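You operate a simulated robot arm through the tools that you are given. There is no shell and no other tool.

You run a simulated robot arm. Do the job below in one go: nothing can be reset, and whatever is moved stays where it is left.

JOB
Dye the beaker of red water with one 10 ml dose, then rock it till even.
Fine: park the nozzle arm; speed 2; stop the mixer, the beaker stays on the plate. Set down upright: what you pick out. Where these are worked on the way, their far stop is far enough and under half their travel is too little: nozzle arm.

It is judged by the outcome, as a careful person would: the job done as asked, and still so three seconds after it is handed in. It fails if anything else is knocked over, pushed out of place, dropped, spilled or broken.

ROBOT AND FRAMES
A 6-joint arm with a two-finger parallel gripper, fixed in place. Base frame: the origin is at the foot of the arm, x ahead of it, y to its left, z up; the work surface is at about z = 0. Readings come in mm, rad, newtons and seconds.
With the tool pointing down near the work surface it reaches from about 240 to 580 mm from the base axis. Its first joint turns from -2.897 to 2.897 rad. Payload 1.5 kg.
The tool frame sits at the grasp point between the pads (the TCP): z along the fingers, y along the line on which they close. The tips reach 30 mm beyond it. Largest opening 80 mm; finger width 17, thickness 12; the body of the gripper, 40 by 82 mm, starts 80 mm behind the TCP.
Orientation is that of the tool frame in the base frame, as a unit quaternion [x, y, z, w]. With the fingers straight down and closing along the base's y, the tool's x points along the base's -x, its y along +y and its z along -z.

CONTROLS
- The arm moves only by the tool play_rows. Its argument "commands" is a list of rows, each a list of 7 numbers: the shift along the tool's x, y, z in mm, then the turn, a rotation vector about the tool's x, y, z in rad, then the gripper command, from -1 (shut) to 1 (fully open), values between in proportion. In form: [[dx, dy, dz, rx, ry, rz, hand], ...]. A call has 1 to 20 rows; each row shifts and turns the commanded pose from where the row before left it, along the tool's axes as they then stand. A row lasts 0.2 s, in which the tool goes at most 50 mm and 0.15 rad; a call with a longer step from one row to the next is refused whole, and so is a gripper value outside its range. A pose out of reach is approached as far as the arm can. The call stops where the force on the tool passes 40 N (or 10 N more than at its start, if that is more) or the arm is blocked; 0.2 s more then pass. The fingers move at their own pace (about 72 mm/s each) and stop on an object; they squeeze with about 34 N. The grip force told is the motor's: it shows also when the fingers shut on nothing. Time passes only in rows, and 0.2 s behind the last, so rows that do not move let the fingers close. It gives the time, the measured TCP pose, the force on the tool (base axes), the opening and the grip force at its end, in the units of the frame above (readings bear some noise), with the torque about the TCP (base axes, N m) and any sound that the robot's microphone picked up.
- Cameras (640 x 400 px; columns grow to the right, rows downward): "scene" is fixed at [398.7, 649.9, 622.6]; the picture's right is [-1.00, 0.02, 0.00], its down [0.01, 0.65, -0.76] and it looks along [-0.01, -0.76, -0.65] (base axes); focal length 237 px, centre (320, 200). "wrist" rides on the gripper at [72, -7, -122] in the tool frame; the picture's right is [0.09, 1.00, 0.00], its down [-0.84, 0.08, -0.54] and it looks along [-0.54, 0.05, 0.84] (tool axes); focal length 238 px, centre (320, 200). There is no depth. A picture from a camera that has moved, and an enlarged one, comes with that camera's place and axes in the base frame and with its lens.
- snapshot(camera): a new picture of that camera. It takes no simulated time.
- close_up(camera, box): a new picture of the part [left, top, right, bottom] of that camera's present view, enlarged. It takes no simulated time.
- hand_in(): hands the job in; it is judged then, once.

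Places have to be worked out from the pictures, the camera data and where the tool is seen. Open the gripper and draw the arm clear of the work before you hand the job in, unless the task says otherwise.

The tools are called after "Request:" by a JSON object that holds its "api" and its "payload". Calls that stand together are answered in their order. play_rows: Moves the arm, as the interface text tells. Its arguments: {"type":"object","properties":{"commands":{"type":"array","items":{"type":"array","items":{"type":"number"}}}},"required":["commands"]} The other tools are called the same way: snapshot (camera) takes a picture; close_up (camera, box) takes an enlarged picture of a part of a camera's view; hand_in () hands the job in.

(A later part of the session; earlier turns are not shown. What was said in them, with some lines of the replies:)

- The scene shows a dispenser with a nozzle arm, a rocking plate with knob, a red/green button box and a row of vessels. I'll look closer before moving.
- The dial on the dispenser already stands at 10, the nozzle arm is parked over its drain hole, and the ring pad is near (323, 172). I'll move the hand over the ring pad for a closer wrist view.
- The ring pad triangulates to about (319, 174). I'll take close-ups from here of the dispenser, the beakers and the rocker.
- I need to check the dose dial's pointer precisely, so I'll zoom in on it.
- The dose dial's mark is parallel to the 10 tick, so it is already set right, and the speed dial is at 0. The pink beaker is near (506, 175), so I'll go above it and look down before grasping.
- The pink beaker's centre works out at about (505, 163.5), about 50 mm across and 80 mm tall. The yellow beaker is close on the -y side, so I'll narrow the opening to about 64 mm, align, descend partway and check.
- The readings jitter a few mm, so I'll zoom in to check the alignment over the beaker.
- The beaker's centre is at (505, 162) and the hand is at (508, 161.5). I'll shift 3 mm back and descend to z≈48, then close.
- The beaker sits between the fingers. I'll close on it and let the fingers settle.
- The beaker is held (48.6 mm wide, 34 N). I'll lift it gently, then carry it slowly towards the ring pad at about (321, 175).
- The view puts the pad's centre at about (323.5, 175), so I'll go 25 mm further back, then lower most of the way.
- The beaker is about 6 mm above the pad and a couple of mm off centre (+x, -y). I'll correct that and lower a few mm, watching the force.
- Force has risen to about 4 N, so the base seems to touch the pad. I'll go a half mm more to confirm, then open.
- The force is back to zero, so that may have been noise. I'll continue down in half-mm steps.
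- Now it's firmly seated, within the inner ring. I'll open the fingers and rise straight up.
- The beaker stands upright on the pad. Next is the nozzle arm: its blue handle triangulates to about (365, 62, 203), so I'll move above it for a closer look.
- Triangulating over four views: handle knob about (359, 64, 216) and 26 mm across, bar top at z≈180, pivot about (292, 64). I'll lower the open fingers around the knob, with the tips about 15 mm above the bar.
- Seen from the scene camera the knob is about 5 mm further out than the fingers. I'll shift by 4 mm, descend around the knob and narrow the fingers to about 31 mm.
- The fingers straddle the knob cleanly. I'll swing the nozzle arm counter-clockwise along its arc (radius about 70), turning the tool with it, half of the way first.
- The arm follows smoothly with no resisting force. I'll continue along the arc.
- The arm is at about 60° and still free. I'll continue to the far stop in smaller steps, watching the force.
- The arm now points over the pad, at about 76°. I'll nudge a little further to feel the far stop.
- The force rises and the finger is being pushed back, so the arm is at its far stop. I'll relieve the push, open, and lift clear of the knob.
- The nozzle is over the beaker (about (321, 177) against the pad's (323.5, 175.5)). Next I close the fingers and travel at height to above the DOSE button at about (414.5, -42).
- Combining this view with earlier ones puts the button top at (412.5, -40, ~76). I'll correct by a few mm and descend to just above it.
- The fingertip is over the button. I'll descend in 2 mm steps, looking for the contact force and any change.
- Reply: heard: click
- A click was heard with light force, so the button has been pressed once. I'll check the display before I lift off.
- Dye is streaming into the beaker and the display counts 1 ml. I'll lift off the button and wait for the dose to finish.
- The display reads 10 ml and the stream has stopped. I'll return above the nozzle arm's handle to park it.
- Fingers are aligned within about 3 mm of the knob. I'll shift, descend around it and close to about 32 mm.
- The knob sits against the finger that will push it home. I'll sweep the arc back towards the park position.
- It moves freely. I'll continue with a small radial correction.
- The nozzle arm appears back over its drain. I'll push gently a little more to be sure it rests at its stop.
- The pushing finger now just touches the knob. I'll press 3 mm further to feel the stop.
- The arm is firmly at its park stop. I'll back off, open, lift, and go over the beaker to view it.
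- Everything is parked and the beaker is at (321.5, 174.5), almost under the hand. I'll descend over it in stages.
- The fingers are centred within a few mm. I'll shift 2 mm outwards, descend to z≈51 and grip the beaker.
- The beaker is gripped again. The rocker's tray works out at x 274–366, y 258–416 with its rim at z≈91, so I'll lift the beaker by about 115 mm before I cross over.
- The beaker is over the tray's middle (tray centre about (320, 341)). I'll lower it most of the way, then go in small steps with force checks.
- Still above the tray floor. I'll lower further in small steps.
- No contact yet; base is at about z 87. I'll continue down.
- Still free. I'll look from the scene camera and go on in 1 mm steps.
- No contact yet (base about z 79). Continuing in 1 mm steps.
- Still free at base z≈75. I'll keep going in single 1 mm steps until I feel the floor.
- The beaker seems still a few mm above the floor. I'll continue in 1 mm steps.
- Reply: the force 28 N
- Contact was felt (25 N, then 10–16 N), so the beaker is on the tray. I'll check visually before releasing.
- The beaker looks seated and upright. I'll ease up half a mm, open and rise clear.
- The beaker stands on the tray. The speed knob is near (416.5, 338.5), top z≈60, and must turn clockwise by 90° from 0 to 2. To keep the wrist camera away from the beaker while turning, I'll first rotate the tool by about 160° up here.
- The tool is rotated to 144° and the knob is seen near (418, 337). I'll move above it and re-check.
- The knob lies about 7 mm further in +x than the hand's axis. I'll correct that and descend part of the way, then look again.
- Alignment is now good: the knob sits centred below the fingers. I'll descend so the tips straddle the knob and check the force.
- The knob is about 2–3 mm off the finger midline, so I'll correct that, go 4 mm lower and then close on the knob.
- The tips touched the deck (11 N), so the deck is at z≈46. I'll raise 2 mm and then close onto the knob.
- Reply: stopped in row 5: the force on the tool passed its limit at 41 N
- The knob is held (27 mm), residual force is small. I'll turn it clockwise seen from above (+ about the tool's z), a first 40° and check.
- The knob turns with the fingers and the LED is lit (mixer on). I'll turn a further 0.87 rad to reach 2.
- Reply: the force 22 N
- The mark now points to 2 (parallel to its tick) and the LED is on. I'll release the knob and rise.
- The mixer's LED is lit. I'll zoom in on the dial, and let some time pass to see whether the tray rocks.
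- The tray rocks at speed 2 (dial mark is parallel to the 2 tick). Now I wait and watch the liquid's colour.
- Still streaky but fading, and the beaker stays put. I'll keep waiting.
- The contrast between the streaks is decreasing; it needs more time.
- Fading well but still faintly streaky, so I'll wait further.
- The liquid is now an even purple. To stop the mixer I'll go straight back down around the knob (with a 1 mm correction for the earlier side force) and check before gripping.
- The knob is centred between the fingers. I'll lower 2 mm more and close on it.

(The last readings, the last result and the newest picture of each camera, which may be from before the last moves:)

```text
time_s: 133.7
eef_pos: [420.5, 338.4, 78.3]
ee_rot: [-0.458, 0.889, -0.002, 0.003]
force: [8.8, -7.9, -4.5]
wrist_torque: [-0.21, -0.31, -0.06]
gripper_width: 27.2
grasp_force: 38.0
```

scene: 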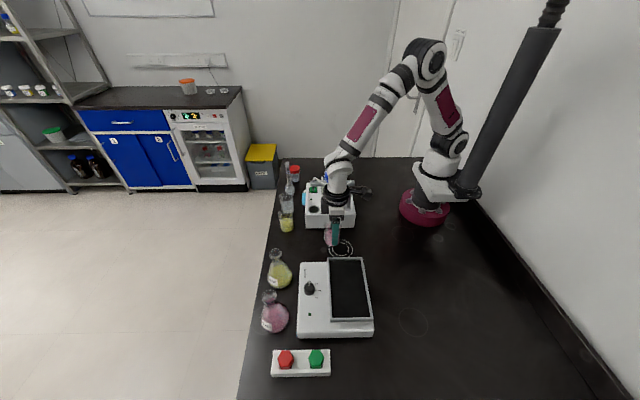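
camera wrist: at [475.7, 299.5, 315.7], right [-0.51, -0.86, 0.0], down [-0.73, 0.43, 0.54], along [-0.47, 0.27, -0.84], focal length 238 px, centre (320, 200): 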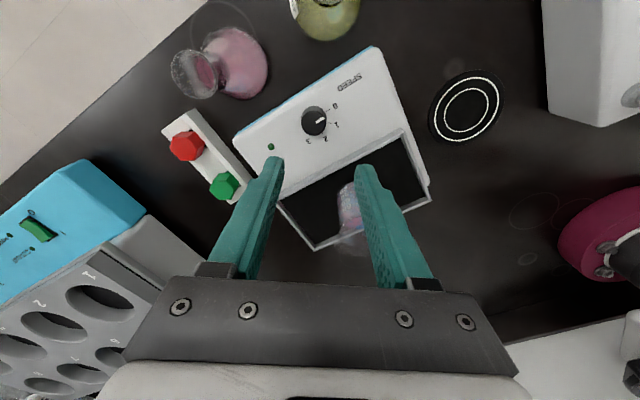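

The knob is held. I'll turn it back counter-clockwise by 90° to 0.

Request:
{"api": "play_rows", "payload": {"commands": [[0, 0, 0, 0, 0, -0.1, -1], [0, 0, 0, 0, 0, -0.1, -1], [0, 0, 0, 0, 0, -0.1, -1], [0, 0, 0, 0, 0, -0.1, -1], [0, 0, 0, 0, 0, -0.1, -1], [0, 0, 0, 0, 0, -0.1, -1], [0, 0, 0, 0, 0, -0.1, -1], [0, 0, 0, 0, 0, -0.1, -1], [0, 0, 0, 0, 0, -0.1, -1], [0, 0, 0, 0, 0, -0.1, -1], [0, 0, 0, 0, 0, -0.1, -1], [0, 0, 0, 0, 0, -0.1, -1], [0, 0, 0, 0, 0, -0.1, -1], [0, 0, 0, 0, 0, -0.1, -1], [0, 0, 0, 0, 0, -0.1, -1], [0, 0, 0, 0, 0, -0.07, -1], [0, 0, 0, 0, 0, 0, -1]]}}

Request:
{"api": "close_up", "payload": {"camera": "wrist", "box": [220, 60, 420, 220]}}

Request:
{"api": "close_up", "payload": {"camera": "scene", "box": [280, 240, 370, 330]}}

```text
time_s: 136.1
eef_pos: [422.8, 338.5, 78.5]
ee_rot: [0.849, -0.528, 0.003, -0.003]
force: [3.5, -0.1, -1.3]
wrist_torque: [0.18, 0.03, 0.01]
gripper_width: 26.8
grasp_force: 37.9
stopped in row 11: the force on the tool passed its limit at 41 N (the readings are from after the stop); the commanded pose is now the measured one
```

```text
2.50 times, centred on (320, 140) of wrist
camera zoom: at [458.3, 275.5, 199.9], right [-0.85, -0.52, -0.01], down [-0.45, 0.71, 0.54], along [-0.27, 0.46, -0.84], focal length 596 px, centre (320, 350)
```

zoom: 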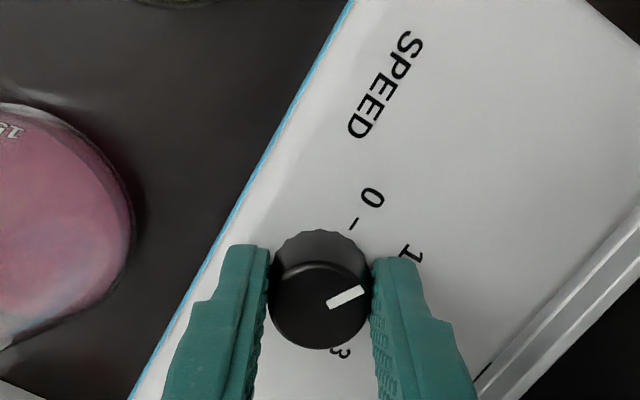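

```text
4.44 times, centred on (325, 285) of scene
camera zoom: at [398.7, 649.9, 622.6], right [-1.0, 0.02, 0.0], down [0.01, 0.65, -0.76], along [-0.01, -0.76, -0.65], focal length 1053 px, centre (298, -178)
```

zoom: 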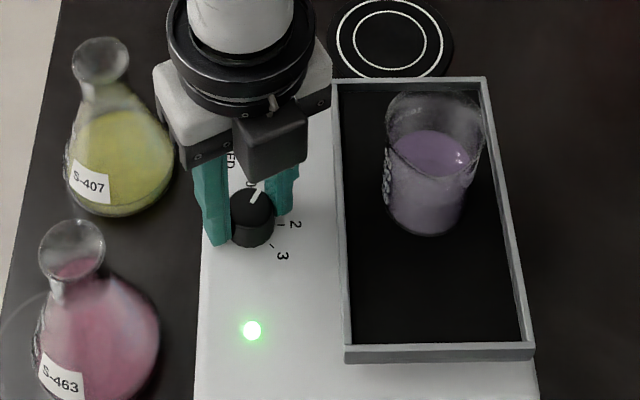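

The call stopped on a side force, now relieved; the knob is between 0 and 1. I'll continue the remaining ~0.49 rad.

Request:
{"api": "play_rows", "payload": {"commands": [[0, 0, 0, 0, 0, -0.1, -1], [0, 0, 0, 0, 0, -0.1, -1], [0, 0, 0, 0, 0, -0.1, -1], [0, 0, 0, 0, 0, -0.1, -1], [0, 0, 0, 0, 0, -0.1, -1], [0, 0, 0, 0, 0, 0, -1]]}}

Request:
{"api": "close_up", "payload": {"camera": "wrist", "box": [220, 60, 420, 220]}}

Request:
{"api": "close_up", "payload": {"camera": "scene", "box": [280, 240, 370, 330]}}

```text
time_s: 137.1
eef_pos: [422.6, 339.2, 77.8]
ee_rot: [0.935, -0.356, 0.005, -0.004]
force: [3.9, 3.1, -3.9]
wrist_torque: [0.26, 0.02, -0.01]
gripper_width: 27.0
grasp_force: 37.9
stopped in row 5: the force on the tool passed its limit at 42 N (the readings are from after the stop); the commanded pose is now the measured one
```

```text
2.50 times, centred on (320, 140) of wrist
camera zoom: at [478.9, 294.2, 200.2], right [-0.59, -0.8, -0.01], down [-0.68, 0.5, 0.54], along [-0.43, 0.32, -0.84], focal length 596 px, centre (320, 350)
```

zoom: 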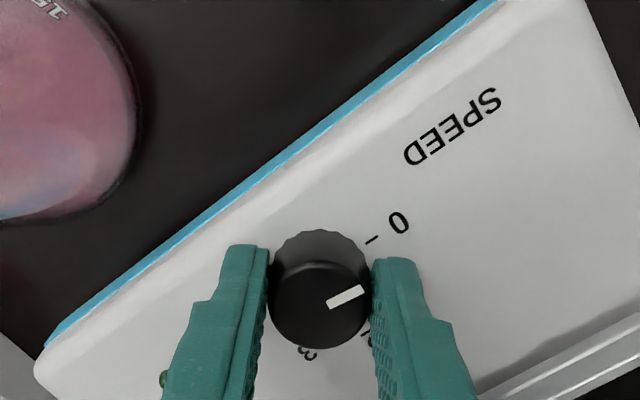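

```text
4.44 times, centred on (325, 285) of scene
camera zoom: at [398.7, 649.9, 622.6], right [-1.0, 0.02, 0.0], down [0.01, 0.65, -0.76], along [-0.01, -0.76, -0.65], focal length 1053 px, centre (298, -178)
```

zoom: 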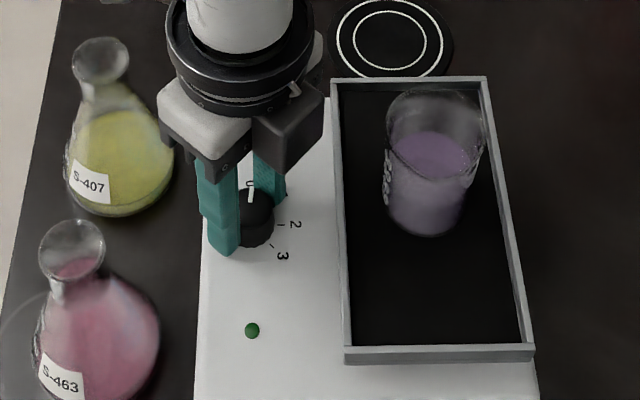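

The LED is off; about 6° remain to the 0 tick. I'll turn the last bit.

Request:
{"api": "play_rows", "payload": {"commands": [[0, 0, 0, 0, 0, -0.05, -1], [0, 0, 0, 0, 0, -0.05, -1], [0, 0, 0, 0, 0, 0, -1]]}}

Request:
{"api": "close_up", "payload": {"camera": "wrist", "box": [220, 60, 420, 220]}}

```text
time_s: 137.9
eef_pos: [423.0, 338.4, 77.5]
ee_rot: [0.951, -0.309, 0.006, -0.004]
force: [8.5, 10.3, -7.7]
wrist_torque: [0.54, 0.06, -0.03]
gripper_width: 27.0
grasp_force: 38.3
```

```text
2.50 times, centred on (320, 140) of wrist
camera zoom: at [483.0, 300.3, 200.3], right [-0.51, -0.86, -0.01], down [-0.73, 0.43, 0.53], along [-0.46, 0.28, -0.85], focal length 596 px, centre (320, 350)
```

zoom: 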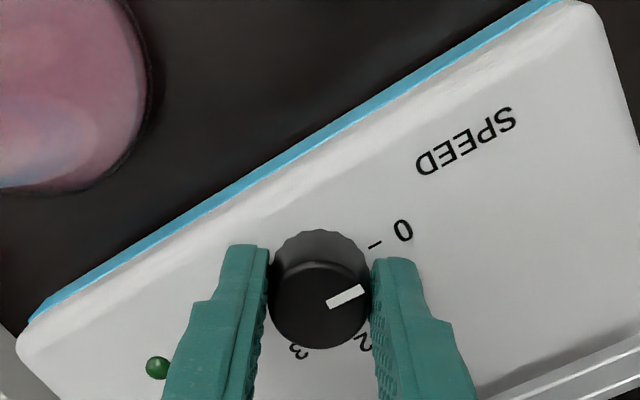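

Back to the same angle as at the start, LED off. I'll release the knob and rise clear.

Request:
{"api": "play_rows", "payload": {"commands": [[0, 0, 0, 0, 0, 0, -0.1], [0, 0, 0, 0, 0, 0, 0.2], [0, 0, 0, 0, 0, 0, 0.2], [0, 0, -10, 0, 0, 0, 0.2], [0, 0, -20, 0, 0, 0, 0.2], [0, 0, -35, 0, 0, 0, 0.2], [0, 0, -40, 0, 0, 0, 0.2], [0, 0, -40, 0, 0, 0, 0.2], [0, 0, -40, 0, 0, 0, 0.2], [0, 0, 0, 0, 0, 0, 0.2], [0, 0, 0, 0, 0, 0, 0.2]]}}

Request:
{"api": "close_up", "payload": {"camera": "wrist", "box": [290, 50, 360, 120]}}

Request:
{"api": "close_up", "payload": {"camera": "scene", "box": [260, 240, 390, 370]}}

Request:
{"api": "snapshot", "payload": {"camera": "scene"}}

```text
time_s: 140.3
eef_pos: [423.6, 338.0, 264.5]
ee_rot: [0.951, -0.308, 0.005, -0.004]
force: [0.9, 0.3, 0.0]
wrist_torque: [0.02, 0.01, 0.0]
gripper_width: 47.9
grasp_force: 0.0
```

```text
5.71 times, centred on (325, 85) of wrist
camera zoom: at [482.1, 298.6, 386.9], right [-0.51, -0.86, -0.01], down [-0.73, 0.43, 0.53], along [-0.46, 0.28, -0.85], focal length 1362 px, centre (291, 857)
```

zoom: 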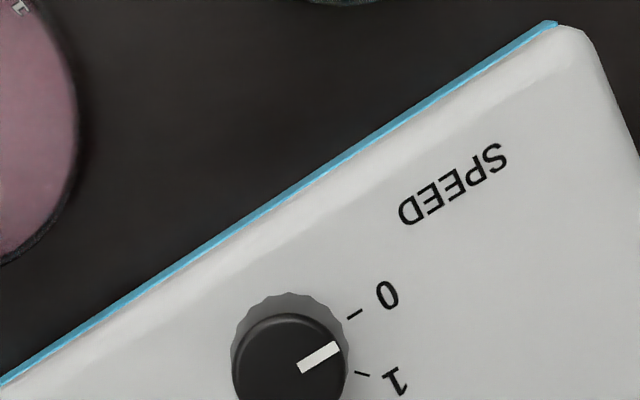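

```text
3.08 times, centred on (325, 305) of scene
camera zoom: at [398.7, 649.9, 622.6], right [-1.0, 0.02, 0.0], down [0.01, 0.65, -0.76], along [-0.01, -0.76, -0.65], focal length 729 px, centre (305, -123)
```

zoom: 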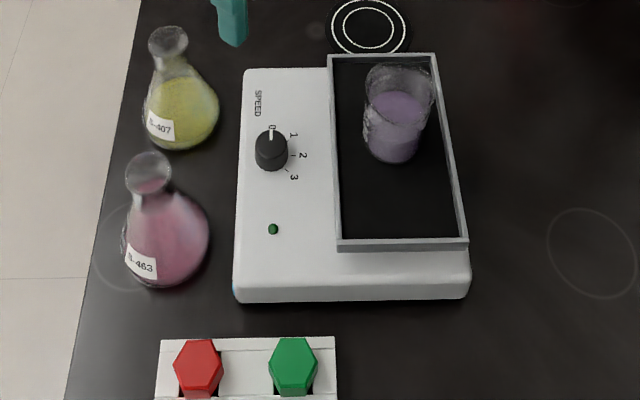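

```text
taken
```

scene: 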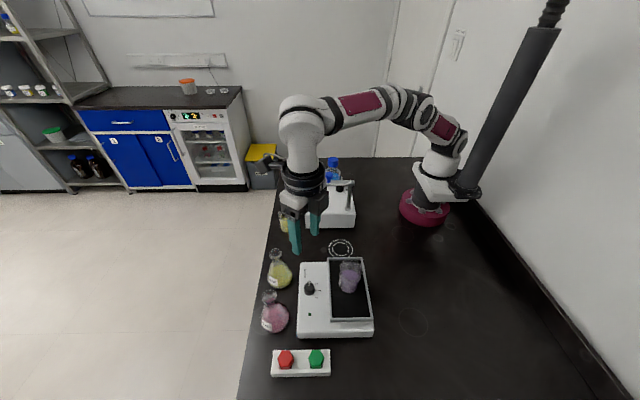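

The mixer is stopped at 0, and the beaker stands upright on the tray with even purple liquid. I'll open the gripper, raise the arm and draw it back clear.

Request:
{"api": "play_rows", "payload": {"commands": [[0, 0, -40, 0, 0, 0, 1], [0, 0, -40, 0, 0, 0, 1], [0, 0, -40, 0, 0, 0, 1], [2, 40, 0, 0, 0, 0, 1], [2, 40, 0, 0, 0, 0, 1], [2, 40, 0, 0, 0, 0, 1], [2, 40, 0, 0, 0, 0, 1], [1, 40, 0, 0, 0, 0, 1], [0, 0, 0, 0, 0, 0, 1], [0, 0, 0, 0, 0, 0, 1]]}}

Request:
{"api": "snapshot", "payload": {"camera": "scene"}}

Request:
{"api": "close_up", "payload": {"camera": "scene", "box": [260, 150, 400, 260]}}

Request:
{"api": "close_up", "payload": {"camera": "scene", "box": [260, 240, 390, 380]}}

```text
time_s: 142.5
eef_pos: [289.9, 172.0, 330.6]
ee_rot: [0.951, -0.308, 0.005, -0.004]
force: [-0.5, 0.1, -0.1]
wrist_torque: [0.02, -0.03, 0.03]
gripper_width: 80.0
grasp_force: 0.1
out of reach, approached as far as the arm can: row 2, 3
```

```text
taken
```

scene: 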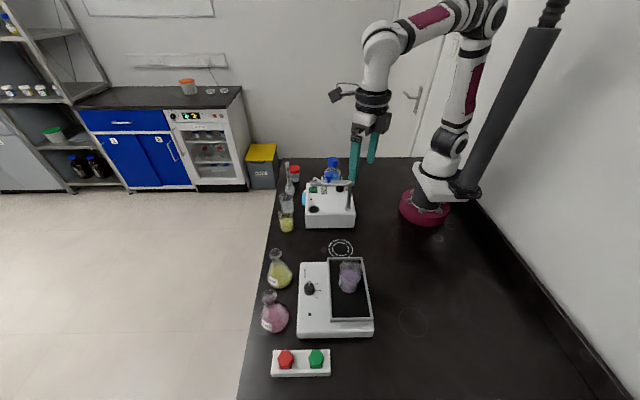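

```text
3.64 times, centred on (330, 205) of scene
camera zoom: at [398.7, 649.9, 622.6], right [-1.0, 0.02, 0.0], down [0.01, 0.65, -0.76], along [-0.01, -0.76, -0.65], focal length 862 px, centre (284, 182)
```

zoom: 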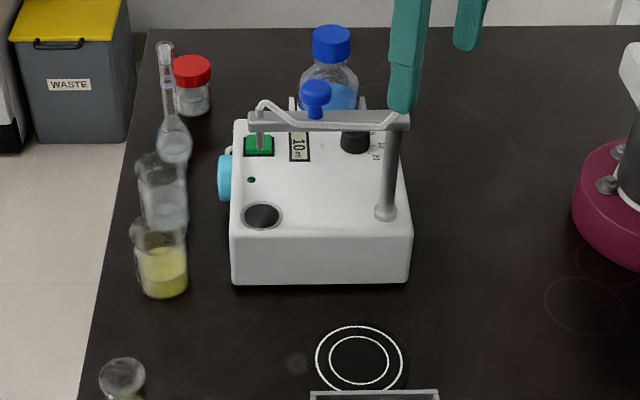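

```text
2.86 times, centred on (325, 310) of scene
camera zoom: at [398.7, 649.9, 622.6], right [-1.0, 0.02, 0.0], down [0.01, 0.65, -0.76], along [-0.01, -0.76, -0.65], focal length 677 px, centre (306, -114)
```

zoom: 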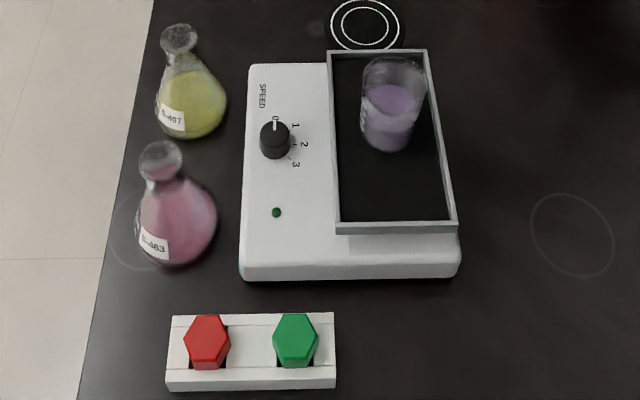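

The beaker holds an even purple liquid and stands upright on the stopped tray. The nozzle arm is parked, the display reads 10 ml, and nothing else has moved. The gripper is open and clear, so I hand in.

Request:
{"api": "hand_in", "payload": {}}

```text
The job is handed in.
```

The job is done and handed in. The beaker of red water got one 10 ml dose (the display read 10 ml) and was rocked at speed 2 until the liquid was an even purple, about 45 s.

- **Beaker:** it stands upright on the rocker's tray, where it was mixed.
- **Mixer:** I turned the dial back to 0; the light went off and the tray stopped.
- **Nozzle arm:** it went to its far stop for the dose, and I then pushed it back against its park stop.
- **Forces:** three times while I held the speed knob, the side force went just over the 40 N limit and the move stopped. Before handing in, the pictures showed the rocker and everything else in place, with no spills.

The gripper is open and the arm is clear of the work.
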